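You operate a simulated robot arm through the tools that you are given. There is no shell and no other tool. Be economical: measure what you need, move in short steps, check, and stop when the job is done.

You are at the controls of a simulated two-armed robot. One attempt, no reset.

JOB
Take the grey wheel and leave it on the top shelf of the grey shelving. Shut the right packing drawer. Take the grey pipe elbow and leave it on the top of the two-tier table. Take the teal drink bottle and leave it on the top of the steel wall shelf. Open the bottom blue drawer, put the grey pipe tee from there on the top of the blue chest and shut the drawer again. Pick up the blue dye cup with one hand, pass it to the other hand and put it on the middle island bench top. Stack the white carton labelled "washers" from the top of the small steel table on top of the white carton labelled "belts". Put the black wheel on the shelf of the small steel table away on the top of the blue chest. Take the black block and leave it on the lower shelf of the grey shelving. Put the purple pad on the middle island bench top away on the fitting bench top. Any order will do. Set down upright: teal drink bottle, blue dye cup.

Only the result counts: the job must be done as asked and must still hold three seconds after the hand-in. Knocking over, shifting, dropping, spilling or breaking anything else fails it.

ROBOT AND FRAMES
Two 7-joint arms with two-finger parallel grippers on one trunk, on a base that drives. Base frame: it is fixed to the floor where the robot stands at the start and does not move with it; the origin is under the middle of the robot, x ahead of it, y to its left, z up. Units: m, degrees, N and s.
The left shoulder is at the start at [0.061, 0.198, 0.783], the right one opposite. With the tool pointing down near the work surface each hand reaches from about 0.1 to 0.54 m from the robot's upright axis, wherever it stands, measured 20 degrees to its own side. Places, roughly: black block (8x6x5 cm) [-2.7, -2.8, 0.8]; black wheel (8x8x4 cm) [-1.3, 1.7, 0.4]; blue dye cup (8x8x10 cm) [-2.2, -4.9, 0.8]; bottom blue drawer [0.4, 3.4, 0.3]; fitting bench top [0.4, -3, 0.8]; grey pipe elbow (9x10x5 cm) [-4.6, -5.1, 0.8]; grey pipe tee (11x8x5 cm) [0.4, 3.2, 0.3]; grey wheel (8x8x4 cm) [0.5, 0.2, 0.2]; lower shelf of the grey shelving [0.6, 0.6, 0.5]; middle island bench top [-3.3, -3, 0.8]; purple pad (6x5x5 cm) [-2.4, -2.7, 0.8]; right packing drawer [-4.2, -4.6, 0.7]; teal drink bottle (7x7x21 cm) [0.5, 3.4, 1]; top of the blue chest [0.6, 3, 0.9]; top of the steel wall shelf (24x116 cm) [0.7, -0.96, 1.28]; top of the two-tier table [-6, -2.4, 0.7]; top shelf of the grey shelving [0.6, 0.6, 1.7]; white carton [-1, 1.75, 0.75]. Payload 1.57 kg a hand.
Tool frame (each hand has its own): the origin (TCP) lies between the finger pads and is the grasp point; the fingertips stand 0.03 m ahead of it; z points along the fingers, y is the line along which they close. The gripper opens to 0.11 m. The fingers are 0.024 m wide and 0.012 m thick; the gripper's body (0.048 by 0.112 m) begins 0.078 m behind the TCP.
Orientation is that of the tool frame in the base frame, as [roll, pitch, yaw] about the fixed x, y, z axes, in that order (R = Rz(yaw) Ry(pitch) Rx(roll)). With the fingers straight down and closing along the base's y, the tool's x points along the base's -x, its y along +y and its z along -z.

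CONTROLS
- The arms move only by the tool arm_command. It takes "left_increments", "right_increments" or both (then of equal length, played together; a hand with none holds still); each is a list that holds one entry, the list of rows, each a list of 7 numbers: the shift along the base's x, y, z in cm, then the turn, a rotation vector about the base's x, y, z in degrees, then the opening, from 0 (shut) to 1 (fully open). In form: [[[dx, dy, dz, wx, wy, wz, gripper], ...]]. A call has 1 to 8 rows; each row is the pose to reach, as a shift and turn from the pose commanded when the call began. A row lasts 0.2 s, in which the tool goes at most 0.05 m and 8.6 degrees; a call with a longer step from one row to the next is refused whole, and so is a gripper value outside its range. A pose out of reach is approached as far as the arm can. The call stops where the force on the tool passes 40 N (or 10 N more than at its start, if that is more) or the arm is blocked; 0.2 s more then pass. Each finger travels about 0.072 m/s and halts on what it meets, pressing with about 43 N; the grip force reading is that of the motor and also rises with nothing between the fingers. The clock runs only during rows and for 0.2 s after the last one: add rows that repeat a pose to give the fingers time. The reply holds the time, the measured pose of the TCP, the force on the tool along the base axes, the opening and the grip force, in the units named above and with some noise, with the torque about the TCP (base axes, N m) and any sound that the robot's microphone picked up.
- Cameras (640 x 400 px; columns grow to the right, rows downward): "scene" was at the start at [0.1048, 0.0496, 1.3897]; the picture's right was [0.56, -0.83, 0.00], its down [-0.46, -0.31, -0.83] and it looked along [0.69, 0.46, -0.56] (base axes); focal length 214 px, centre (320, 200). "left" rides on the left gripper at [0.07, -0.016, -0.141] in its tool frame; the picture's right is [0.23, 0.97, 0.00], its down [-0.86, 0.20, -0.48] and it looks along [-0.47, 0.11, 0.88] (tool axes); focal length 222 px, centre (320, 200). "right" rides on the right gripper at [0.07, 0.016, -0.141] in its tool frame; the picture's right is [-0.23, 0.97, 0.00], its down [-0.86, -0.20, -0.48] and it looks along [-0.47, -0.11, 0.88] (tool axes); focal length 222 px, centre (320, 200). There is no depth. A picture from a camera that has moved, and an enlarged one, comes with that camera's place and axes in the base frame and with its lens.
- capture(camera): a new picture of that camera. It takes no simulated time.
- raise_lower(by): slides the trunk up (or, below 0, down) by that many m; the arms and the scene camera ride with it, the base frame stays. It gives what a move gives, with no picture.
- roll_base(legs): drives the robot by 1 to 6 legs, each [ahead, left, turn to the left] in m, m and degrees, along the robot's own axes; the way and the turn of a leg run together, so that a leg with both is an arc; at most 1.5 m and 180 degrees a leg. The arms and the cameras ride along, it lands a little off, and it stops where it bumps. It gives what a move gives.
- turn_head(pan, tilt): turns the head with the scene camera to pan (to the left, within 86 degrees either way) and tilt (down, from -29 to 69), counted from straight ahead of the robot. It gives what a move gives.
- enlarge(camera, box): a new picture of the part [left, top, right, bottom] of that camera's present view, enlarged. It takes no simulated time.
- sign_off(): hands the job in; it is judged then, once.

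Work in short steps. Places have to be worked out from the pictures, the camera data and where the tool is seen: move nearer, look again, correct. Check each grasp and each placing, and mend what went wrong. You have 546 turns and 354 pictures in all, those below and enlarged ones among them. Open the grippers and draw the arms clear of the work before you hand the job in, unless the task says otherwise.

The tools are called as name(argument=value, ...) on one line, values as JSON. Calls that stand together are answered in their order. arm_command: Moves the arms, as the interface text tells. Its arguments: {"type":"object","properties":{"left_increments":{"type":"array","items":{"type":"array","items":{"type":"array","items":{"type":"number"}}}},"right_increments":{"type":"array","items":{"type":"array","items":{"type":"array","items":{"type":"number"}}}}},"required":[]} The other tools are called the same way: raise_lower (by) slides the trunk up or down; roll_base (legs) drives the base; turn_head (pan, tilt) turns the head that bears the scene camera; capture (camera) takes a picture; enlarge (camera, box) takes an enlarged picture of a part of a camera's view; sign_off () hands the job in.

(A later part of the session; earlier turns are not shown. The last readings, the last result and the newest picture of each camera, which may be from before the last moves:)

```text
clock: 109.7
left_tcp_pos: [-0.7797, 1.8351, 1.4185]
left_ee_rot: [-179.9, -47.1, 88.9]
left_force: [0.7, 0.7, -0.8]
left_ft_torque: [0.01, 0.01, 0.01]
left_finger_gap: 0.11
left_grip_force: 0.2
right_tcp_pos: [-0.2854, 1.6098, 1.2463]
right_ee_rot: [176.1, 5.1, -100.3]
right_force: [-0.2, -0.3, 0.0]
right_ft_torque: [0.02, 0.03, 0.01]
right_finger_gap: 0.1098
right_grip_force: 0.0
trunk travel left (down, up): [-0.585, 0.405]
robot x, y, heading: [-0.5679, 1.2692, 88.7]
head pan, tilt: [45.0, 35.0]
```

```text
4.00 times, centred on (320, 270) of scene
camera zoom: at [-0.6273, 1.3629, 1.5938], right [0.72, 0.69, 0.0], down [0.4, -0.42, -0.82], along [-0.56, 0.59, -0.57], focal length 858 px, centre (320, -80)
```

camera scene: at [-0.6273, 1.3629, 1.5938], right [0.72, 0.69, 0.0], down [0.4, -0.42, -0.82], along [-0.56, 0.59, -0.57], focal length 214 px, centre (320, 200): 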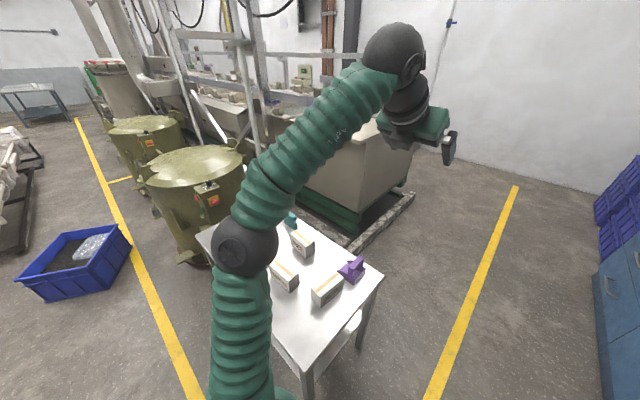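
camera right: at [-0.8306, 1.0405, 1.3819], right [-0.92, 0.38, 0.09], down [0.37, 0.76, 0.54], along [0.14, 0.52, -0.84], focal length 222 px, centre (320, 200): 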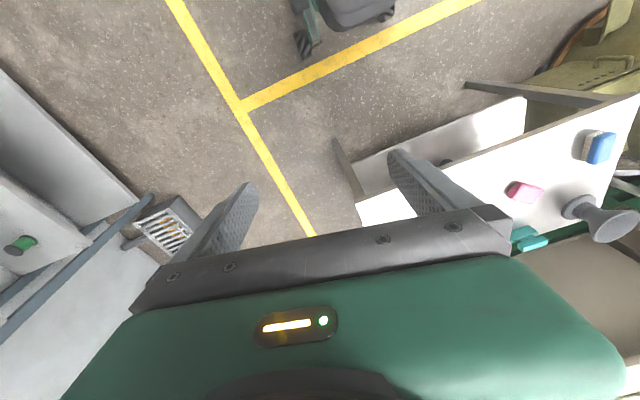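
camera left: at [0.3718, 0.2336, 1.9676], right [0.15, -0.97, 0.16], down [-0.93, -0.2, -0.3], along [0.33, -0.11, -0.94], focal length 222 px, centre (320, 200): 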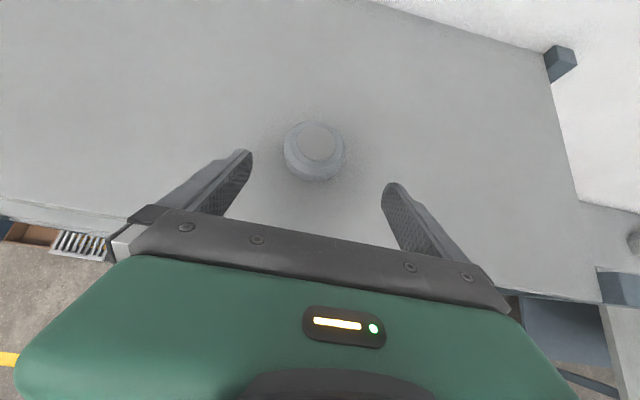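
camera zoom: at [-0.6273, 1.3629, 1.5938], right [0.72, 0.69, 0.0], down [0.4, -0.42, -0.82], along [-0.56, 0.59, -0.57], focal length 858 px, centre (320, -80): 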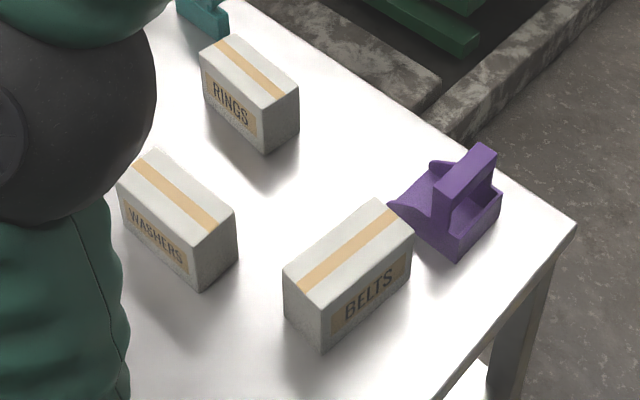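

The third carton is BELTS, at about (-0.958, 1.75), and WASHERS is at about (-1.128, 1.669), top z ≈ 0.835. I retract the left hand and drive to stand before the washers.

arm_command(left_increments=[[[0, -4, 0, 0, 0, 0, 1], [0, -8, 0, 0, 0, 0, 1], [0, -12, 0, 0, 0, 0, 1], [0, -16, 0, 0, 0, 0, 1], [0, -20, 0, 0, 0, 0, 1]]])

roll_base(legs=[[-0.1, 0, 0], [0, 0.71, 1]])

raise_lower(by=-0.35)

turn_head(pan=-10, tilt=45)

capture(camera="scene")

```text
clock: 110.9
left_tcp_pos: [-0.808, 1.6794, 1.4391]
left_ee_rot: [-179.8, -46.9, 88.9]
left_force: [0.7, 0.2, -0.1]
left_ft_torque: [-0.04, 0.01, -0.01]
left_finger_gap: 0.1096
left_grip_force: 0.0
left hand out of reach, approached as far as the arm can: row 4, 5
right_tcp_pos: [-0.2834, 1.61, 1.2459]
right_ee_rot: [176.0, 5.0, -100.2]
right_force: [0.1, -0.2, 0.2]
right_ft_torque: [0.01, 0.04, 0.01]
right_finger_gap: 0.1102
right_grip_force: 0.1
trunk travel left (down, up): [-0.585, 0.405]
robot x, y, heading: [-0.5654, 1.2685, 88.7]
head pan, tilt: [45.0, 35.0]
```

```text
clock: 115.6
left_tcp_pos: [-1.5394, 1.5877, 1.4388]
left_ee_rot: [-179.8, -47.0, 90.0]
left_force: [0.3, -0.3, -0.8]
left_ft_torque: [0.01, -0.01, 0.02]
left_finger_gap: 0.1099
left_grip_force: 0.0
right_tcp_pos: [-1.0155, 1.5276, 1.2453]
right_ee_rot: [176.0, 5.0, -99.2]
right_force: [0.0, 0.0, -0.6]
right_ft_torque: [-0.02, 0.04, -0.02]
right_finger_gap: 0.1101
right_grip_force: 0.1
trunk travel left (down, up): [-0.585, 0.405]
robot x, y, heading: [-1.2928, 1.1794, 89.7]
head pan, tilt: [45.0, 35.0]
```

```text
clock: 119.0
left_tcp_pos: [-1.5437, 1.5879, 1.0882]
left_ee_rot: [-180.0, -46.9, 90.1]
left_force: [-0.1, 0.5, -0.2]
left_ft_torque: [0.02, -0.02, 0.01]
left_finger_gap: 0.1101
left_grip_force: 0.1
right_tcp_pos: [-1.0172, 1.5259, 0.8953]
right_ee_rot: [176.1, 5.0, -99.2]
right_force: [-0.5, -0.7, 0.1]
right_ft_torque: [-0.02, -0.02, 0.0]
right_finger_gap: 0.11
right_grip_force: 0.1
trunk travel left (down, up): [-0.235, 0.755]
robot x, y, heading: [-1.2972, 1.1789, 89.2]
head pan, tilt: [45.0, 35.0]
```

```text
clock: 120.2
left_tcp_pos: [-1.5432, 1.5873, 1.0891]
left_ee_rot: [-180.0, -47.0, 90.1]
left_force: [0.4, 0.3, 0.0]
left_ft_torque: [-0.01, 0.0, -0.04]
left_finger_gap: 0.1099
left_grip_force: 0.0
right_tcp_pos: [-1.0173, 1.5255, 0.8947]
right_ee_rot: [176.0, 4.9, -99.2]
right_force: [0.0, -0.5, 0.2]
right_ft_torque: [0.0, 0.02, -0.01]
right_finger_gap: 0.1102
right_grip_force: 0.1
trunk travel left (down, up): [-0.235, 0.755]
robot x, y, heading: [-1.2913, 1.1801, 89.5]
head pan, tilt: [-10.0, 45.0]
```

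```text
303 pictures are left
camera scene: at [-1.2798, 1.2901, 1.2291], right [0.98, -0.18, 0.0], down [-0.13, -0.7, -0.71], along [0.13, 0.7, -0.71], focal length 214 px, centre (320, 200)
```

scene: 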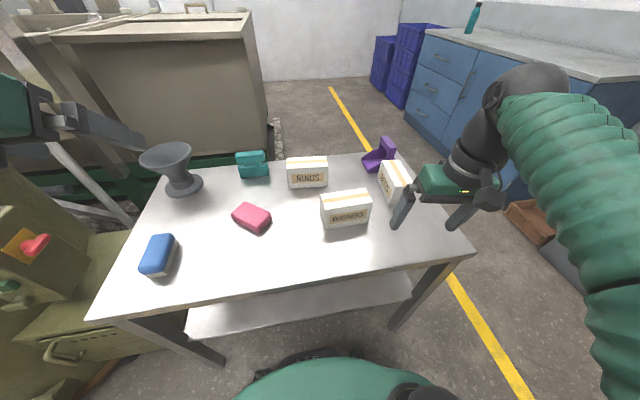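

I raise the right hand a bit and yaw it -74° so the fingers close across the washers' short side.

arm_command(right_increments=[[[-1, 1, 2, 0, 0, -8, 1], [-2, 2, 4, 0, 0, -16, 1], [-3, 3, 6, 0, 0, -24, 1], [-4, 4, 8, 0, 0, -32, 1], [-5, 5, 10, 0, 0, -40, 1], [-6, 6, 12, 0, 0, -48, 1], [-7, 7, 12, 0, 0, -56, 1], [-8, 8, 12, 0, 0, -64, 1]]])

capture(camera="scene")

```text
clock: 122.0
left_tcp_pos: [-1.5443, 1.5876, 1.0887]
left_ee_rot: [-179.9, -46.9, 90.1]
left_force: [-0.5, -0.2, -0.1]
left_ft_torque: [0.03, 0.02, 0.0]
left_finger_gap: 0.1098
left_grip_force: 0.1
right_tcp_pos: [-1.1003, 1.5937, 0.9874]
right_ee_rot: [175.8, 5.2, -163.4]
right_force: [-0.1, 0.0, -0.3]
right_ft_torque: [0.01, 0.0, 0.0]
right_finger_gap: 0.1099
right_grip_force: 0.1
right hand out of reach, approached as far as the arm can: row 6, 7, 8
trunk travel left (down, up): [-0.235, 0.755]
robot x, y, heading: [-1.2895, 1.1794, 89.8]
head pan, tilt: [-10.0, 45.0]
```

```text
302 pictures are left
camera scene: at [-1.2805, 1.2907, 1.229], right [0.98, -0.18, 0.0], down [-0.13, -0.7, -0.71], along [0.13, 0.69, -0.71], focal length 214 px, centre (320, 200)
```

scene: 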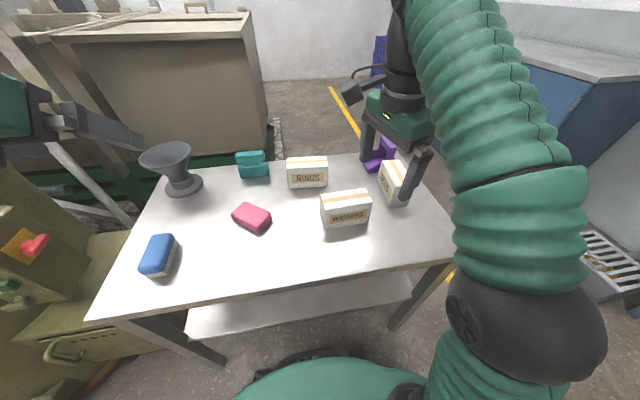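

I level the tool, square its yaw and go above the washers carton.

arm_command(right_increments=[[[-1, 2, 0, -2, 1.3, -4, 1], [-2, 4, -1, -4, 2.6, -8, 1], [-2.8, 6, -2, -5.5, 3.7, -10, 1], [-2.8, 7.5, -4, -5.5, 3.7, -10, 1], [-2.8, 7.5, -6, -5.5, 3.7, -10, 1]]])

capture(camera="right")

capture(camera="scene")

```text
clock: 123.2
left_tcp_pos: [-1.5429, 1.59, 1.087]
left_ee_rot: [-179.9, -46.7, 90.1]
left_force: [-0.7, 1.0, -0.6]
left_ft_torque: [-0.01, 0.0, 0.03]
left_finger_gap: 0.1097
left_grip_force: 0.0
right_tcp_pos: [-1.1265, 1.6606, 0.9272]
right_ee_rot: [-179.3, 0.3, -173.1]
right_force: [0.3, 0.1, -0.8]
right_ft_torque: [-0.04, 0.0, 0.03]
right_finger_gap: 0.1099
right_grip_force: 0.1
right hand out of reach, approached as far as the arm can: row 1, 2, 3, 4, 5
trunk travel left (down, up): [-0.235, 0.755]
robot x, y, heading: [-1.2951, 1.1806, 89.8]
head pan, tilt: [-10.0, 45.0]
```

```text
301 pictures are left
camera right: at [-1.1976, 1.6701, 1.069], right [0.11, 0.99, -0.01], down [0.87, -0.09, 0.49], along [0.48, -0.06, -0.87], focal length 222 px, centre (320, 200)
```

right: 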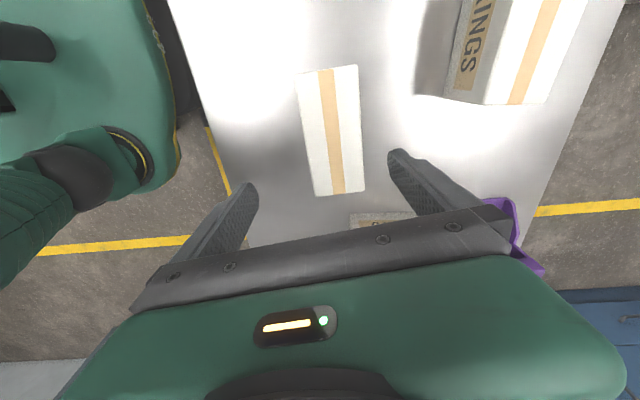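

```text
300 pictures are left
camera scene: at [-1.2801, 1.2938, 1.2287], right [0.98, -0.18, 0.0], down [-0.13, -0.7, -0.7], along [0.13, 0.69, -0.71], focal length 214 px, centre (320, 200)
```

scene: 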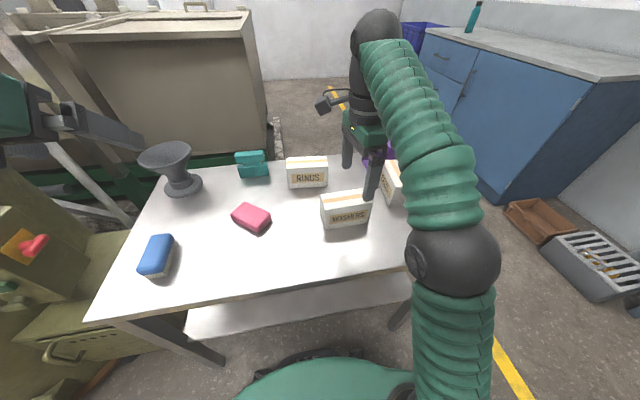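

The carton's centre is near (-1.14, 1.676), nearly square to the table. I correct the position and yaw, then descend partly.

arm_command(right_increments=[[[-1.2, 1.5, 0, 0, 0, -4, 1], [-1.2, 1.5, -2, 0, 0, -4, 1], [-1.2, 1.5, -4, 0, 0, -4, 1], [-1.2, 1.5, -6, 0, 0, -4, 1], [-1.2, 1.5, -6, 0, 0, -4, 1]]])

capture(camera="right")

```text
clock: 124.5
left_tcp_pos: [-1.5449, 1.5883, 1.0894]
left_ee_rot: [180.0, -46.9, 90.1]
left_force: [0.1, 0.1, 0.5]
left_ft_torque: [0.02, -0.04, 0.01]
left_finger_gap: 0.1097
left_grip_force: 0.1
right_tcp_pos: [-1.1375, 1.6726, 0.8686]
right_ee_rot: [-179.4, 0.3, -177.0]
right_force: [0.5, 0.2, -1.2]
right_ft_torque: [0.03, 0.03, 0.01]
right_finger_gap: 0.1099
right_grip_force: 0.0
right hand out of reach, approached as far as the arm can: row 1
trunk travel left (down, up): [-0.235, 0.755]
robot x, y, heading: [-1.2916, 1.1786, 89.5]
head pan, tilt: [-10.0, 45.0]
```

```text
299 pictures are left
camera right: at [-1.2086, 1.6872, 1.0106], right [0.18, 0.98, -0.01], down [0.86, -0.15, 0.49], along [0.48, -0.1, -0.87], focal length 222 px, centre (320, 200)
```

right: 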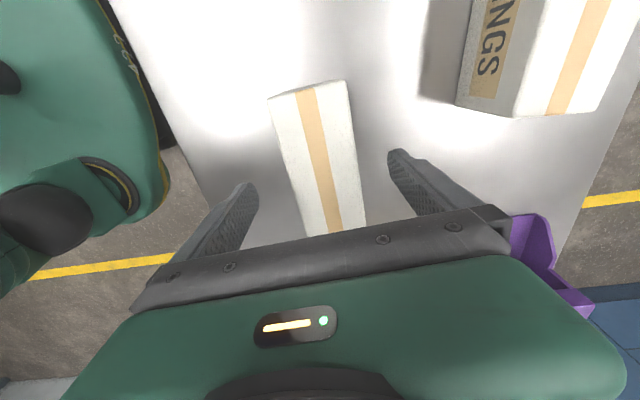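

The carton lies between the open fingers. I descend to z 0.80 and close.

arm_command(right_increments=[[[0, 0.4, -2, 0, 0, 0, 1], [0, 0.4, -4, 0, 0, 0, 1], [0, 0.4, -5.5, 0, 0, 0, 1], [0, 0.4, -6.3, 0, 0, 0, 1]]])

arm_command(right_increments=[[[0, 0, 0, 0, 0, 0, 0.5], [0, 0, 0, 0, 0, 0, 0], [0, 0, 0, 0, 0, 0, 0], [0, 0, 0, 0, 0, 0, 0], [0, 0, 0, 0, 0, 0, 0]]])

capture(camera="scene")

```text
clock: 125.5
left_tcp_pos: [-1.5434, 1.5876, 1.0883]
left_ee_rot: [179.9, -46.9, 90.2]
left_force: [0.4, 0.3, -0.3]
left_ft_torque: [0.01, -0.01, 0.03]
left_finger_gap: 0.1101
left_grip_force: 0.2
right_tcp_pos: [-1.1369, 1.6762, 0.8057]
right_ee_rot: [-179.1, 0.3, -177.0]
right_force: [0.3, 0.4, 0.2]
right_ft_torque: [0.03, 0.0, 0.0]
right_finger_gap: 0.1101
right_grip_force: 0.0
trunk travel left (down, up): [-0.235, 0.755]
robot x, y, heading: [-1.2912, 1.1831, 89.7]
head pan, tilt: [-10.0, 45.0]
```

```text
clock: 126.7
left_tcp_pos: [-1.5438, 1.5879, 1.0898]
left_ee_rot: [180.0, -46.9, 90.1]
left_force: [-0.7, 0.6, 0.0]
left_ft_torque: [0.01, 0.02, -0.01]
left_finger_gap: 0.1099
left_grip_force: 0.1
right_tcp_pos: [-1.1372, 1.6769, 0.8069]
right_ee_rot: [-179.3, 0.4, -177.0]
right_force: [0.2, 1.7, 0.6]
right_ft_torque: [0.19, 0.04, -0.06]
right_finger_gap: 0.0597
right_grip_force: 42.9
trunk travel left (down, up): [-0.235, 0.755]
robot x, y, heading: [-1.2965, 1.1803, 89.5]
head pan, tilt: [-10.0, 45.0]
```

```text
298 pictures are left
camera scene: at [-1.2802, 1.2909, 1.229], right [0.98, -0.18, 0.0], down [-0.13, -0.7, -0.71], along [0.13, 0.69, -0.71], focal length 214 px, centre (320, 200)
```

scene: 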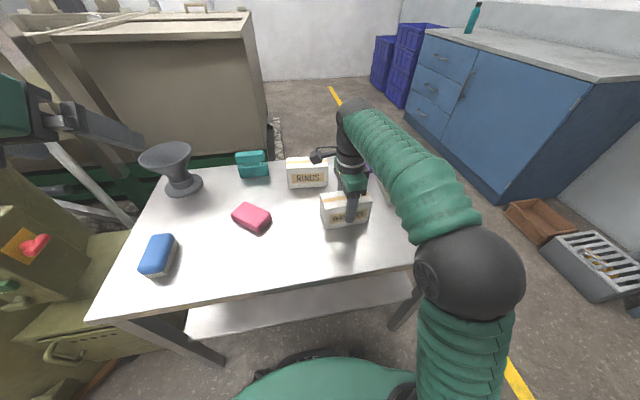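

Gripped (gap 0.06). I lift 16 cm and check it.

arm_command(right_increments=[[[0, 0, 4, 0, 0, 0, 0], [0, 0, 8, 0, 0, 0, 0], [0, 0, 12, 0, 0, 0, 0], [0, -2, 16, 0, 0, 0, 0]]])

arm_command(right_increments=[[[0, -1, 0, 0, 0, 8, 0], [0, -2, 0, 0, 0, 16, 0], [0, -3, 0, 0, 0, 24, 0], [0, -4, 0, 0, 0, 32, 0], [0, -5, 0, 0, 0, 40, 0], [0, -6, 0, 0, 0, 48, 0], [0, -6, 0, 0, 0, 56, 0], [0, -6, 0, 0, 0, 64, 0]]])

capture(camera="right")

capture(camera="scene")

```text
clock: 127.7
left_tcp_pos: [-1.543, 1.5866, 1.0886]
left_ee_rot: [180.0, -46.8, 90.1]
left_force: [0.3, -1.0, -0.6]
left_ft_torque: [-0.03, 0.02, -0.01]
left_finger_gap: 0.11
left_grip_force: 0.2
right_tcp_pos: [-1.1376, 1.6586, 0.9275]
right_ee_rot: [-179.3, 0.4, -177.0]
right_force: [-0.2, 0.2, -3.8]
right_ft_torque: [-0.03, -0.01, 0.01]
right_finger_gap: 0.0596
right_grip_force: 43.2
right hand out of reach, approached as far as the arm can: row 3, 4
trunk travel left (down, up): [-0.235, 0.755]
robot x, y, heading: [-1.2936, 1.1779, 89.7]
head pan, tilt: [-10.0, 45.0]
```

```text
clock: 129.4
left_tcp_pos: [-1.5432, 1.5878, 1.0886]
left_ee_rot: [-180.0, -46.9, 90.2]
left_force: [-0.2, 0.6, 0.2]
left_ft_torque: [0.02, -0.02, 0.0]
left_finger_gap: 0.1101
left_grip_force: 0.1
right_tcp_pos: [-1.1365, 1.5971, 0.9279]
right_ee_rot: [-179.4, 0.4, -112.8]
right_force: [-1.0, 0.3, -3.1]
right_ft_torque: [0.0, 0.0, 0.01]
right_finger_gap: 0.0599
right_grip_force: 43.7
trunk travel left (down, up): [-0.235, 0.755]
robot x, y, heading: [-1.297, 1.1808, 89.7]
head pan, tilt: [-10.0, 45.0]
```

```text
297 pictures are left
camera right: at [-1.1798, 1.5398, 1.0691], right [-0.81, 0.59, -0.01], down [0.51, 0.71, 0.49], along [0.29, 0.39, -0.87], focal length 222 px, centre (320, 200)
```

right: 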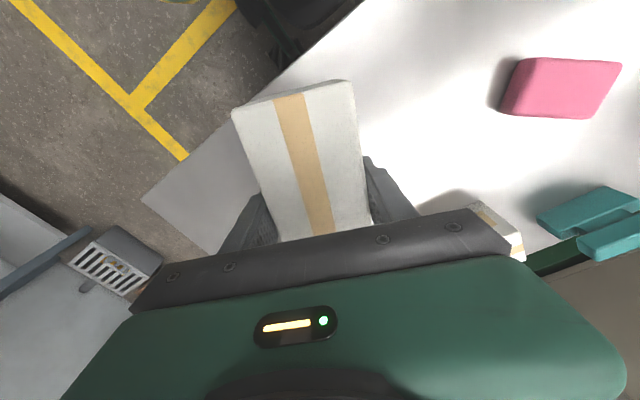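

```text
296 pictures are left
camera scene: at [-1.28, 1.2907, 1.229], right [0.98, -0.18, 0.0], down [-0.13, -0.7, -0.71], along [0.13, 0.69, -0.71], focal length 214 px, centre (320, 200)
```

scene: 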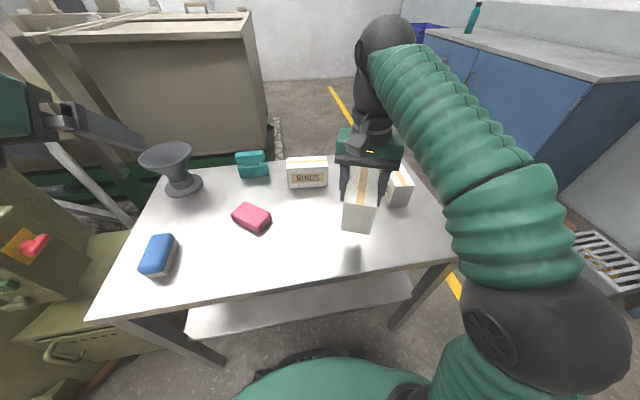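

Held well. I finish the yaw, raise the trunk 7 cm for clearance, and drive right 0.2 m.

arm_command(right_increments=[[[0, 0, 0, 0, 0, 8, 0], [0, 0, 0, 0, 0, 16, 0]]])

raise_lower(by=0.07)

roll_base(legs=[[0, -0.18, 0]])

capture(camera="right")

capture(camera="scene")

```text
clock: 130.1
left_tcp_pos: [-1.5429, 1.5875, 1.0886]
left_ee_rot: [-179.9, -47.0, 90.2]
left_force: [-0.3, -0.6, -0.7]
left_ft_torque: [0.02, 0.01, 0.0]
left_finger_gap: 0.1101
left_grip_force: 0.1
right_tcp_pos: [-1.1359, 1.5986, 0.9268]
right_ee_rot: [-179.3, 0.4, -96.9]
right_force: [0.1, 0.2, -3.2]
right_ft_torque: [0.0, 0.0, -0.04]
right_finger_gap: 0.0597
right_grip_force: 42.8
trunk travel left (down, up): [-0.235, 0.755]
robot x, y, heading: [-1.2915, 1.1774, 89.7]
head pan, tilt: [-10.0, 45.0]
```

```text
clock: 131.1
left_tcp_pos: [-1.5441, 1.5873, 1.1588]
left_ee_rot: [-179.9, -46.9, 90.1]
left_force: [-0.2, 1.5, -0.2]
left_ft_torque: [0.02, -0.02, 0.03]
left_finger_gap: 0.1099
left_grip_force: 0.0
right_tcp_pos: [-1.1376, 1.5973, 0.9965]
right_ee_rot: [-179.4, 0.2, -97.1]
right_force: [-0.2, -0.2, -3.6]
right_ft_torque: [-0.02, -0.01, 0.01]
right_finger_gap: 0.0598
right_grip_force: 43.4
trunk travel left (down, up): [-0.305, 0.685]
robot x, y, heading: [-1.2961, 1.1797, 89.4]
head pan, tilt: [-10.0, 45.0]
```

```text
clock: 132.6
left_tcp_pos: [-1.3693, 1.5877, 1.1565]
left_ee_rot: [179.7, -46.8, 90.5]
left_force: [0.7, 0.2, -0.4]
left_ft_torque: [0.01, -0.03, -0.04]
left_finger_gap: 0.1101
left_grip_force: 0.1
right_tcp_pos: [-0.9605, 1.5955, 0.9975]
right_ee_rot: [-179.0, 0.3, -97.0]
right_force: [-0.8, -0.1, -2.7]
right_ft_torque: [-0.01, -0.05, -0.02]
right_finger_gap: 0.0595
right_grip_force: 42.6
trunk travel left (down, up): [-0.305, 0.685]
robot x, y, heading: [-1.114, 1.1779, 89.7]
head pan, tilt: [-10.0, 45.0]
```

```text
295 pictures are left
camera right: at [-0.987, 1.5287, 1.1398], right [-0.94, 0.34, -0.02], down [0.29, 0.82, 0.49], along [0.18, 0.45, -0.87], focal length 222 px, centre (320, 200)
```

right: 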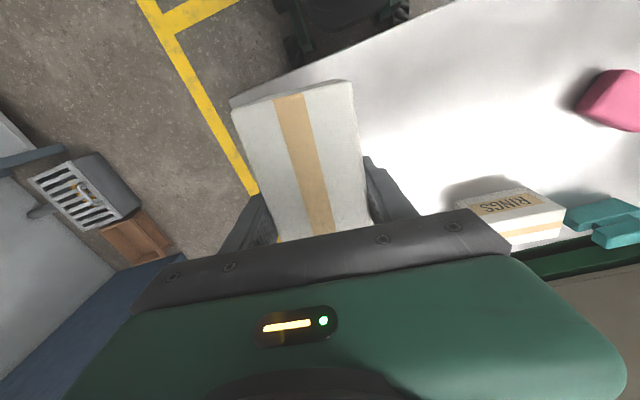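

```text
294 pictures are left
camera scene: at [-1.106, 1.2898, 1.299], right [0.98, -0.18, 0.01], down [-0.12, -0.7, -0.71], along [0.13, 0.69, -0.71], focal length 214 px, centre (320, 200)
```

scene: 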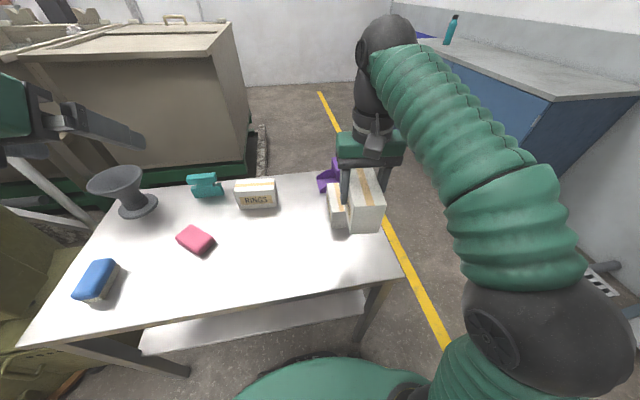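

I enlarge to locate the belts carton relative to the held one.

enlarge(camera="scene", box=[290, 140, 420, 250])

```text
3.64 times, centred on (355, 195) of scene
camera zoom: at [-1.106, 1.2898, 1.299], right [0.98, -0.18, 0.01], down [-0.12, -0.7, -0.71], along [0.13, 0.69, -0.71], focal length 780 px, centre (193, 218)
```

zoom: 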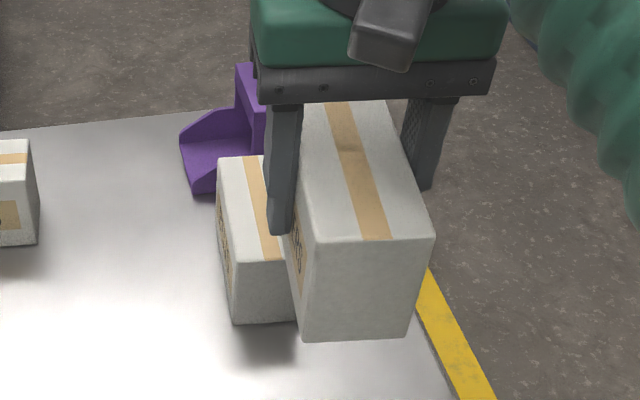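

The belts' centre computes to (-0.9625, 1.744), axis 84°, parallel to the held carton. I move 15.6 cm forward above it.

arm_command(right_increments=[[[0, 4, 0, 0, 0, 0, 0], [0.2, 8, 0, 0, 0, 0, 0], [0.2, 12, 0, 0, 0, 0, 0], [0.2, 15.6, 0, 0, 0, 0, 0], [0.2, 15.6, 0, 0, 0, 0, 0]]])

enlarge(camera="scene", box=[290, 110, 420, 220])

```text
clock: 133.8
left_tcp_pos: [-1.3625, 1.5866, 1.1592]
left_ee_rot: [179.9, -46.8, 90.1]
left_force: [-0.1, 0.7, 0.9]
left_ft_torque: [-0.03, -0.02, -0.02]
left_finger_gap: 0.1099
left_grip_force: 0.0
right_tcp_pos: [-0.9509, 1.6871, 0.984]
right_ee_rot: [-179.3, 0.4, -97.1]
right_force: [-0.2, -0.1, -3.3]
right_ft_torque: [0.02, 0.02, -0.01]
right_finger_gap: 0.0597
right_grip_force: 42.7
right hand out of reach, approached as far as the arm can: row 2, 3, 4, 5
trunk travel left (down, up): [-0.305, 0.685]
robot x, y, heading: [-1.113, 1.1795, 89.7]
head pan, tilt: [-10.0, 45.0]
```

```text
3.64 times, centred on (355, 165) of scene
camera zoom: at [-1.0997, 1.29, 1.299], right [0.98, -0.18, 0.0], down [-0.13, -0.7, -0.71], along [0.13, 0.69, -0.71], focal length 780 px, centre (193, 327)
```

zoom: 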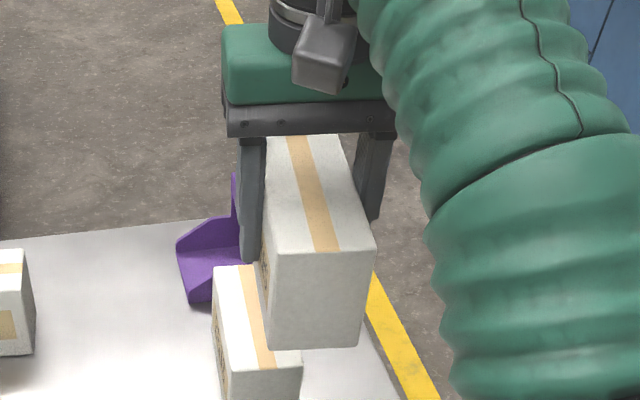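

The arm cannot quite reach from the south. I retract and go round to the table's right side, where the belts carton is close to the edge.

arm_command(right_increments=[[[0, -4, 1, 0, 0, 0, 0], [0, -8, 2, 0, 0, 0, 0], [0, -12, 2, 0, 0, 0, 0], [0, -15, 2, 0, 0, 0, 0]]])

roll_base(legs=[[-0.35, 0, 0], [0, -0.66, 0], [0.74, 0, 0], [0, 0, 90]])

turn_head(pan=0, tilt=40)

capture(camera="scene")

```text
clock: 134.8
left_tcp_pos: [-1.3635, 1.5853, 1.1596]
left_ee_rot: [-179.9, -47.1, 90.1]
left_force: [0.2, 0.0, 0.3]
left_ft_torque: [-0.01, 0.02, 0.0]
left_finger_gap: 0.1099
left_grip_force: 0.0
right_tcp_pos: [-0.951, 1.5381, 1.005]
right_ee_rot: [-179.3, 0.3, -97.0]
right_force: [0.1, -0.4, -2.3]
right_ft_torque: [0.04, 0.0, -0.02]
right_finger_gap: 0.0597
right_grip_force: 42.7
trunk travel left (down, up): [-0.305, 0.685]
robot x, y, heading: [-1.1139, 1.1816, 89.6]
head pan, tilt: [-10.0, 45.0]
```

```text
clock: 147.7
left_tcp_pos: [-0.8662, 1.3015, 1.1582]
left_ee_rot: [-179.9, -46.9, -179.8]
left_force: [-0.4, -0.5, -0.1]
left_ft_torque: [-0.07, 0.04, -0.01]
left_finger_gap: 0.1101
left_grip_force: 0.1
right_tcp_pos: [-0.8188, 1.7137, 1.0044]
right_ee_rot: [-179.2, 0.3, -6.8]
right_force: [0.0, 0.2, -3.6]
right_ft_torque: [0.01, 0.02, 0.03]
right_finger_gap: 0.0597
right_grip_force: 43.0
trunk travel left (down, up): [-0.305, 0.685]
robot x, y, heading: [-0.458, 1.5499, 179.9]
head pan, tilt: [-10.0, 45.0]
```

```text
clock: 148.4
left_tcp_pos: [-0.866, 1.3031, 1.1587]
left_ee_rot: [180.0, -47.0, -179.8]
left_force: [-0.1, 0.0, 0.0]
left_ft_torque: [0.0, -0.01, 0.0]
left_finger_gap: 0.1103
left_grip_force: 0.1
right_tcp_pos: [-0.8186, 1.7134, 1.0042]
right_ee_rot: [-179.3, 0.2, -6.9]
right_force: [-0.3, -0.7, -3.1]
right_ft_torque: [0.01, -0.01, -0.03]
right_finger_gap: 0.0596
right_grip_force: 43.1
trunk travel left (down, up): [-0.305, 0.685]
robot x, y, heading: [-0.4605, 1.5491, 180.0]
head pan, tilt: [0.0, 40.0]
```

```text
291 pictures are left
camera scene: at [-0.576, 1.5506, 1.3062], right [0.0, 1.0, 0.0], down [0.64, 0.0, -0.77], along [-0.77, 0.0, -0.64], focal length 214 px, centre (320, 200)
```

scene: 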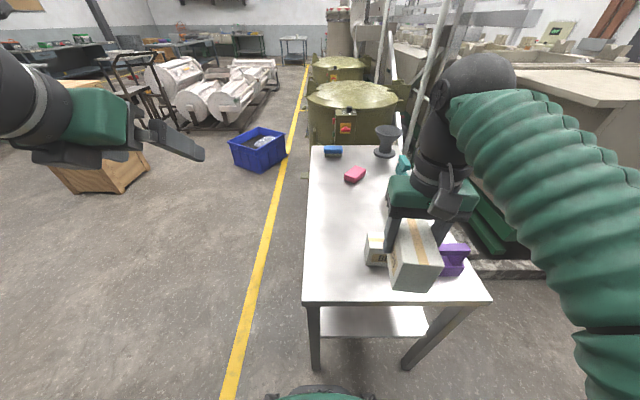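

I rotate the held carton -90° back to the belts' alignment.

arm_command(right_increments=[[[0, 0, 0, 0, 0, -8.2, 0], [0, 0, 0, 0, 0, -16.4, 0], [0, 0, 0, 0, 0, -24.6, 0], [0, 0, 0, 0, 0, -32.8, 0], [0, 0, 0, 0, 0, -41, 0], [0, 0, 0, 0, 0, -49.2, 0], [0, 0, 0, 0, 0, -57.4, 0], [0, 0, 0, 0, 0, -65.6, 0]]])

arm_command(right_increments=[[[-1, 0.5, 0, 0, 0, -8.2, 0], [-2, 1, 0, 0, 0, -16.4, 0], [-3, 1, 0, 0, 0, -24.5, 0]]])

enlarge(camera="scene", box=[330, 180, 490, 320])

```text
clock: 150.2
left_tcp_pos: [-0.8653, 1.303, 1.1596]
left_ee_rot: [-180.0, -47.0, -179.8]
left_force: [-0.7, 0.5, -0.5]
left_ft_torque: [0.01, 0.04, -0.02]
left_finger_gap: 0.1099
left_grip_force: 0.2
right_tcp_pos: [-0.8202, 1.7127, 1.0037]
right_ee_rot: [-179.3, 0.4, -72.6]
right_force: [-0.6, -0.5, -2.7]
right_ft_torque: [-0.01, 0.01, -0.04]
right_finger_gap: 0.06
right_grip_force: 42.8
trunk travel left (down, up): [-0.305, 0.685]
robot x, y, heading: [-0.4612, 1.554, 180.0]
head pan, tilt: [0.0, 40.0]
```

```text
clock: 151.0
left_tcp_pos: [-0.8665, 1.3026, 1.1574]
left_ee_rot: [180.0, -46.9, -179.7]
left_force: [0.1, 0.3, -0.6]
left_ft_torque: [-0.01, -0.02, -0.01]
left_finger_gap: 0.11
left_grip_force: 0.0
right_tcp_pos: [-0.8485, 1.7226, 1.0035]
right_ee_rot: [-179.2, 0.4, -97.1]
right_force: [0.5, -0.1, -2.0]
right_ft_torque: [0.04, -0.01, 0.01]
right_finger_gap: 0.0596
right_grip_force: 43.1
trunk travel left (down, up): [-0.305, 0.685]
robot x, y, heading: [-0.4606, 1.5525, 179.8]
head pan, tilt: [0.0, 40.0]
```

```text
2.86 times, centred on (410, 250) of scene
camera zoom: at [-0.5768, 1.5506, 1.3062], right [0.0, 1.0, 0.0], down [0.64, 0.0, -0.76], along [-0.76, 0.0, -0.64], focal length 613 px, centre (63, 57)
```

zoom: 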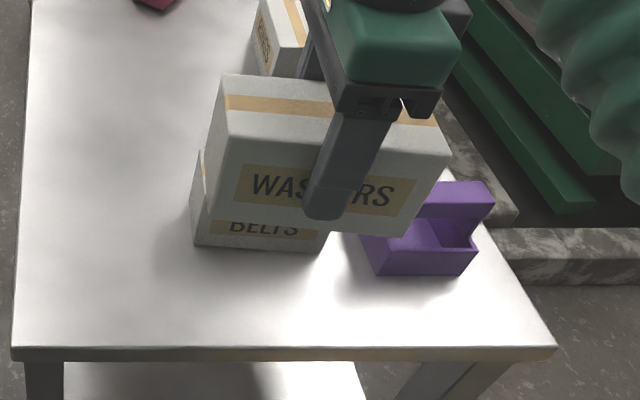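

I move above the belts carton: 10.8 cm to the west and 3.2 cm north.

arm_command(right_increments=[[[-4, 1, 0, 0, 0, 1, 0], [-8, 2, 0, 0, 0, 1, 0], [-10.75, 3.2, 0, 0, 0, 1, 0], [-10.75, 3.2, -4, 0, 0, 1, 0], [-10.75, 3.2, -7, 0, 0, 1, 0], [-10.75, 3.2, -8.5, 0, 0, 1, 0]]])

enlarge(camera="scene", box=[330, 180, 490, 320])

capture(camera="right")

```text
clock: 152.4
left_tcp_pos: [-0.8662, 1.3024, 1.1598]
left_ee_rot: [180.0, -46.9, -179.8]
left_force: [0.5, 1.0, 0.3]
left_ft_torque: [0.0, -0.03, -0.01]
left_finger_gap: 0.1098
left_grip_force: 0.0
right_tcp_pos: [-0.9589, 1.7567, 0.919]
right_ee_rot: [-179.2, 0.3, -96.1]
right_force: [0.2, -0.2, -3.7]
right_ft_torque: [-0.02, -0.01, -0.01]
right_finger_gap: 0.0597
right_grip_force: 43.1
right hand out of reach, approached as far as the arm can: row 3
trunk travel left (down, up): [-0.305, 0.685]
robot x, y, heading: [-0.4579, 1.5528, 179.8]
head pan, tilt: [0.0, 40.0]
```

```text
2.86 times, centred on (410, 250) of scene
camera zoom: at [-0.5777, 1.5504, 1.3061], right [0.0, 1.0, 0.0], down [0.64, 0.0, -0.76], along [-0.76, 0.0, -0.64], focal length 613 px, centre (63, 57)
```

zoom: 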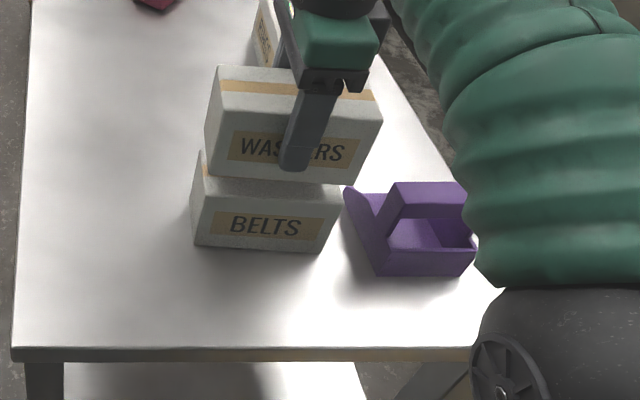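

```text
288 pictures are left
camera right: at [-0.9827, 1.6865, 1.0604], right [-0.94, 0.33, -0.01], down [0.28, 0.83, 0.49], along [0.17, 0.46, -0.87], focal length 222 px, centre (320, 200)
```

right: 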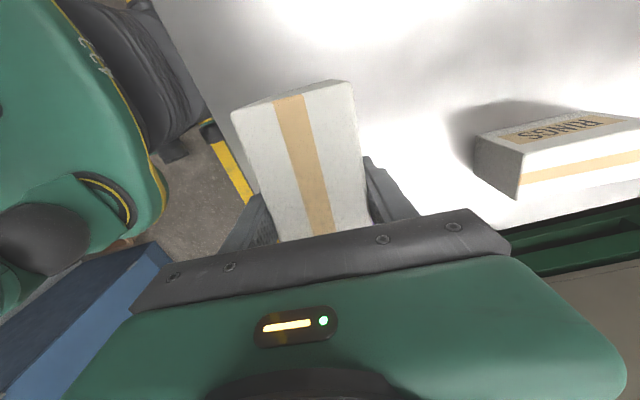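

The held carton sits above BELTS within about a centimetre. I nudge 5 mm west and lower until it touches.

arm_command(right_increments=[[[-0.5, -0.2, -0.8, 0, 0, 1, 0], [-0.5, -0.2, -1.6, 0, 0, 1, 0], [-0.5, -0.2, -2.2, 0, 0, 1, 0], [-0.5, -0.2, -2.6, 0, 0, 1, 0]]])

enlarge(camera="scene", box=[330, 180, 490, 320])

```text
clock: 153.4
left_tcp_pos: [-0.8662, 1.303, 1.1587]
left_ee_rot: [179.9, -46.9, -179.7]
left_force: [0.0, -1.1, 0.1]
left_ft_torque: [-0.01, -0.02, -0.03]
left_finger_gap: 0.11
left_grip_force: 0.2
right_tcp_pos: [-0.962, 1.7527, 0.8932]
right_ee_rot: [-179.3, 0.4, -94.9]
right_force: [-0.7, -0.4, -2.4]
right_ft_torque: [0.02, 0.01, -0.01]
right_finger_gap: 0.0599
right_grip_force: 42.9
trunk travel left (down, up): [-0.305, 0.685]
robot x, y, heading: [-0.4594, 1.5541, 179.8]
head pan, tilt: [0.0, 40.0]
```

```text
2.86 times, centred on (410, 250) of scene
camera zoom: at [-0.5767, 1.5507, 1.3062], right [0.0, 1.0, 0.0], down [0.64, 0.0, -0.76], along [-0.76, 0.0, -0.64], focal length 613 px, centre (63, 57)
```

zoom: 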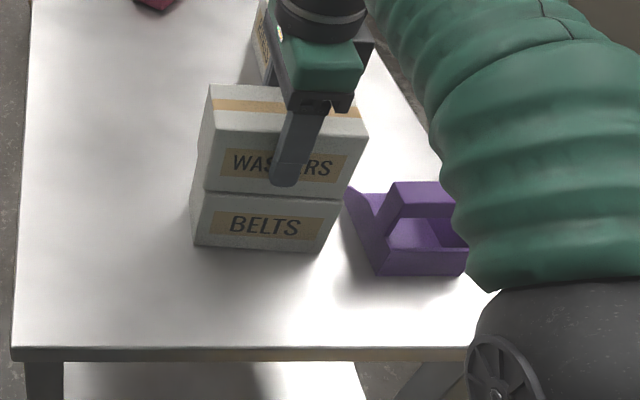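

Well aligned. I lower the last millimetres.

arm_command(right_increments=[[[0, 0, -0.3, 0, 0, 0, 0], [0, 0, -0.6, 0, 0, 0, 0], [0, 0, -0.9, 0, 0, 0, 0]]])

```text
clock: 154.2
left_tcp_pos: [-0.8622, 1.3016, 1.1618]
left_ee_rot: [179.9, -47.1, -179.7]
left_force: [-0.6, -0.5, -0.6]
left_ft_torque: [-0.03, -0.01, 0.0]
left_finger_gap: 0.11
left_grip_force: 0.1
right_tcp_pos: [-0.9616, 1.7537, 0.8899]
right_ee_rot: [-180.0, 0.3, -95.0]
right_force: [-9.2, 5.9, 38.6]
right_ft_torque: [0.06, 0.59, -0.02]
right_finger_gap: 0.0595
right_grip_force: 43.3
trunk travel left (down, up): [-0.305, 0.685]
robot x, y, heading: [-0.4589, 1.5491, 179.8]
head pan, tilt: [0.0, 40.0]
```

Contact at z 0.89. I ease up 4 mm to relieve the load, then open and lift straight up.

arm_command(right_increments=[[[0, 0, 0.5, 0, 0, 0, 0], [0, 0, 0.5, 0, 0, 0, 0]]])

arm_command(right_increments=[[[0, 0, 0, 0, 0, 0, 0.7], [0, 0, 0, 0, 0, 0, 0.9], [0, 0, 0, 0, 0, 0, 0.9], [0, 0, 2, 0, 0, 0, 0.9], [0, 0, 5, 0, 0, 0, 0.9], [0, 0, 9, 0, 0, 0, 0.9]]])

enlarge(camera="scene", box=[330, 180, 490, 320])

```text
clock: 154.8
left_tcp_pos: [-0.8638, 1.3018, 1.1603]
left_ee_rot: [-180.0, -47.1, -179.9]
left_force: [0.3, -0.7, 0.3]
left_ft_torque: [-0.01, -0.01, -0.01]
left_finger_gap: 0.1099
left_grip_force: 0.1
right_tcp_pos: [-0.9612, 1.7534, 0.8899]
right_ee_rot: [-179.3, 0.3, -95.0]
right_force: [-8.1, 5.0, 21.4]
right_ft_torque: [0.42, 1.02, -0.12]
right_finger_gap: 0.0596
right_grip_force: 42.5
trunk travel left (down, up): [-0.305, 0.685]
robot x, y, heading: [-0.4577, 1.5525, 179.8]
head pan, tilt: [0.0, 40.0]
```

```text
clock: 156.2
left_tcp_pos: [-0.866, 1.3018, 1.1583]
left_ee_rot: [-179.9, -46.8, -179.8]
left_force: [0.0, 0.1, 0.5]
left_ft_torque: [-0.01, -0.03, 0.01]
left_finger_gap: 0.11
left_grip_force: 0.0
right_tcp_pos: [-0.9612, 1.7548, 0.9801]
right_ee_rot: [-179.3, 0.3, -95.0]
right_force: [0.1, -0.3, 0.3]
right_ft_torque: [-0.04, 0.02, -0.01]
right_finger_gap: 0.099
right_grip_force: 0.0
trunk travel left (down, up): [-0.305, 0.685]
robot x, y, heading: [-0.4619, 1.553, 179.7]
head pan, tilt: [0.0, 40.0]
```

```text
2.86 times, centred on (410, 250) of scene
camera zoom: at [-0.5771, 1.5506, 1.3061], right [0.0, 1.0, 0.0], down [0.64, 0.0, -0.76], along [-0.76, 0.0, -0.64], focal length 613 px, centre (63, 57)
```

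zoom: 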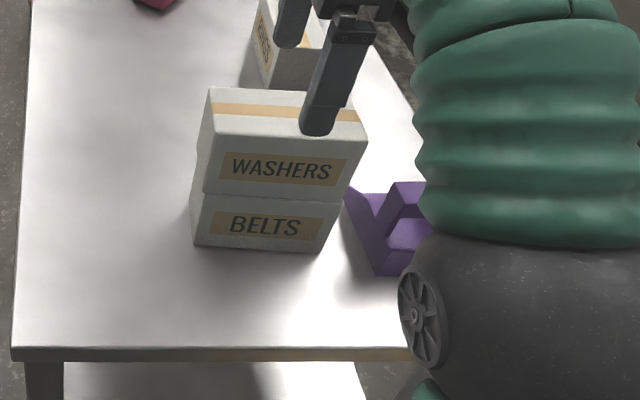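

Stacked neatly. I lift and retract the right hand, then drive back to the south side for the black wheel.

arm_command(right_increments=[[[0, 0, 4, 0, 0, 0, 1], [4, 0, 6, 0, 0, 0, 1], [8, 0, 6, 0, 0, 0, 1], [12, 0, 6, 0, 0, 0, 1], [16, 0, 6, 0, 0, 0, 1]]])

roll_base(legs=[[0, 0, -90], [-0.75, 0, 0], [0, 0.68, 0]])

raise_lower(by=-0.25)

turn_head(pan=10, tilt=35)

capture(camera="scene")

```text
clock: 157.4
left_tcp_pos: [-0.8628, 1.302, 1.1588]
left_ee_rot: [179.9, -47.0, -179.8]
left_force: [0.5, 0.7, 0.1]
left_ft_torque: [-0.01, 0.01, 0.01]
left_finger_gap: 0.1102
left_grip_force: 0.1
right_tcp_pos: [-0.7993, 1.754, 1.0387]
right_ee_rot: [-179.4, 0.2, -94.8]
right_force: [0.5, -0.8, -0.3]
right_ft_torque: [0.0, 0.05, 0.05]
right_finger_gap: 0.1101
right_grip_force: 0.2
right hand out of reach, approached as far as the arm can: row 1, 2, 3, 4
trunk travel left (down, up): [-0.305, 0.685]
robot x, y, heading: [-0.4581, 1.5526, 179.9]
head pan, tilt: [0.0, 40.0]
```

```text
clock: 168.6
left_tcp_pos: [-1.3843, 1.2306, 1.159]
left_ee_rot: [-179.8, -46.8, 89.1]
left_force: [0.1, 0.3, 0.0]
left_ft_torque: [0.0, 0.02, 0.02]
left_finger_gap: 0.1101
left_grip_force: 0.0
right_tcp_pos: [-0.9338, 1.1588, 1.0379]
right_ee_rot: [-179.3, 0.2, 173.9]
right_force: [-0.4, 1.0, -0.5]
right_ft_torque: [0.02, 0.04, 0.0]
right_finger_gap: 0.1103
right_grip_force: 0.0
trunk travel left (down, up): [-0.305, 0.685]
robot x, y, heading: [-1.1462, 0.8208, 88.7]
head pan, tilt: [0.0, 40.0]
```

```text
clock: 171.2
left_tcp_pos: [-1.3859, 1.2316, 0.9103]
left_ee_rot: [179.9, -47.1, 89.1]
left_force: [0.0, 0.9, -0.2]
left_ft_torque: [-0.03, 0.04, 0.0]
left_finger_gap: 0.1102
left_grip_force: 0.0
right_tcp_pos: [-0.9367, 1.159, 0.7872]
right_ee_rot: [-179.3, 0.4, 174.0]
right_force: [0.0, 0.2, -0.4]
right_ft_torque: [0.01, -0.03, -0.01]
right_finger_gap: 0.1101
right_grip_force: 0.1
trunk travel left (down, up): [-0.055, 0.935]
robot x, y, heading: [-1.1413, 0.8176, 88.7]
head pan, tilt: [0.0, 40.0]
```

```text
clock: 171.9
left_tcp_pos: [-1.3865, 1.2312, 0.9091]
left_ee_rot: [-179.9, -47.0, 89.0]
left_force: [0.2, -0.7, 0.5]
left_ft_torque: [0.0, -0.01, 0.01]
left_finger_gap: 0.1102
left_grip_force: 0.0
right_tcp_pos: [-0.9355, 1.158, 0.7894]
right_ee_rot: [-179.3, 0.5, 174.0]
right_force: [0.2, 1.4, 0.3]
right_ft_torque: [-0.01, 0.02, -0.04]
right_finger_gap: 0.1104
right_grip_force: 0.0
trunk travel left (down, up): [-0.055, 0.935]
robot x, y, heading: [-1.1439, 0.8208, 88.9]
head pan, tilt: [10.0, 35.0]
```

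```text
285 pictures are left
camera scene: at [-1.1569, 0.937, 1.0638], right [0.99, 0.15, 0.0], down [0.09, -0.57, -0.82], along [-0.12, 0.81, -0.57], focal length 214 px, centre (320, 200)
```

scene: 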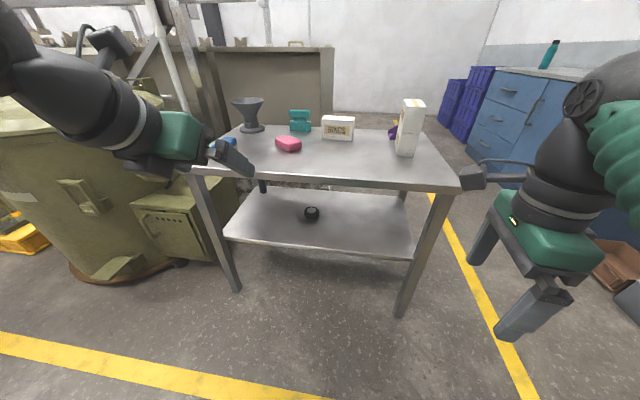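

The black wheel sits on the lower shelf. I lower the left hand in front of the table and tilt it to 60°.

arm_command(left_increments=[[[1, 2, -4, 2, 0, 0, 1], [2, 4, -8, 4, 0, 0, 1], [3, 6, -12, 6, 0, 0, 1], [4, 7, -16, 8, 0, 0, 1], [5, 8, -20.5, 10, 0, 0, 1], [6, 8, -25, 12, 0, 0, 1], [7, 8, -29.5, 13, 0, 0, 1], [7, 8, -34, 13, 0, 0, 1]]])

capture(camera="left")

capture(camera="scene")

```text
clock: 173.7
left_tcp_pos: [-1.3132, 1.3082, 0.5662]
left_ee_rot: [-179.8, -60.0, 88.9]
left_force: [0.1, 0.5, 0.0]
left_ft_torque: [0.0, 0.02, 0.0]
left_finger_gap: 0.1098
left_grip_force: 0.0
right_tcp_pos: [-0.9358, 1.1594, 0.7887]
right_ee_rot: [-179.4, 0.4, 174.1]
right_force: [-0.3, -0.1, -0.7]
right_ft_torque: [0.02, 0.02, -0.02]
right_finger_gap: 0.1102
right_grip_force: 0.0
trunk travel left (down, up): [-0.055, 0.935]
robot x, y, heading: [-1.1407, 0.8223, 88.6]
head pan, tilt: [10.0, 35.0]
```

```text
284 pictures are left
camera left: at [-1.3318, 1.2212, 0.6979], right [0.98, 0.1, 0.19], down [0.19, -0.84, -0.5], along [0.12, 0.53, -0.84], focal length 222 px, centre (320, 200)
```

left: 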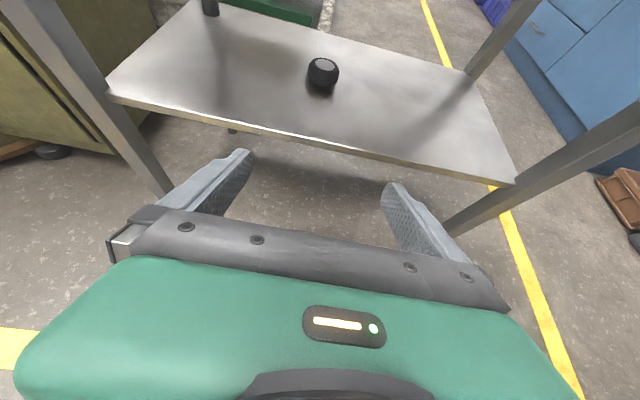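

```text
283 pictures are left
camera scene: at [-1.1573, 0.9374, 1.0638], right [0.99, 0.15, 0.0], down [0.09, -0.57, -0.82], along [-0.12, 0.81, -0.57], focal length 214 px, centre (320, 200)
```

scene: 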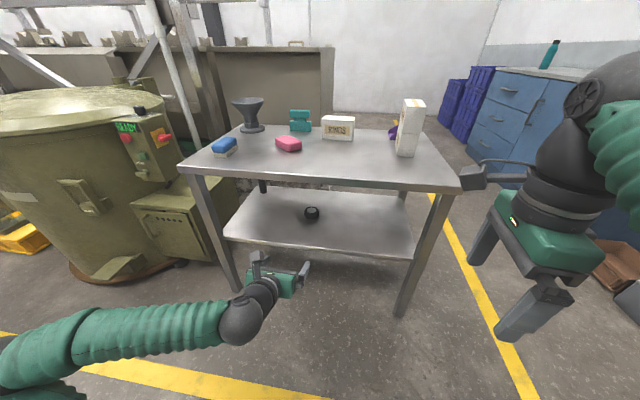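

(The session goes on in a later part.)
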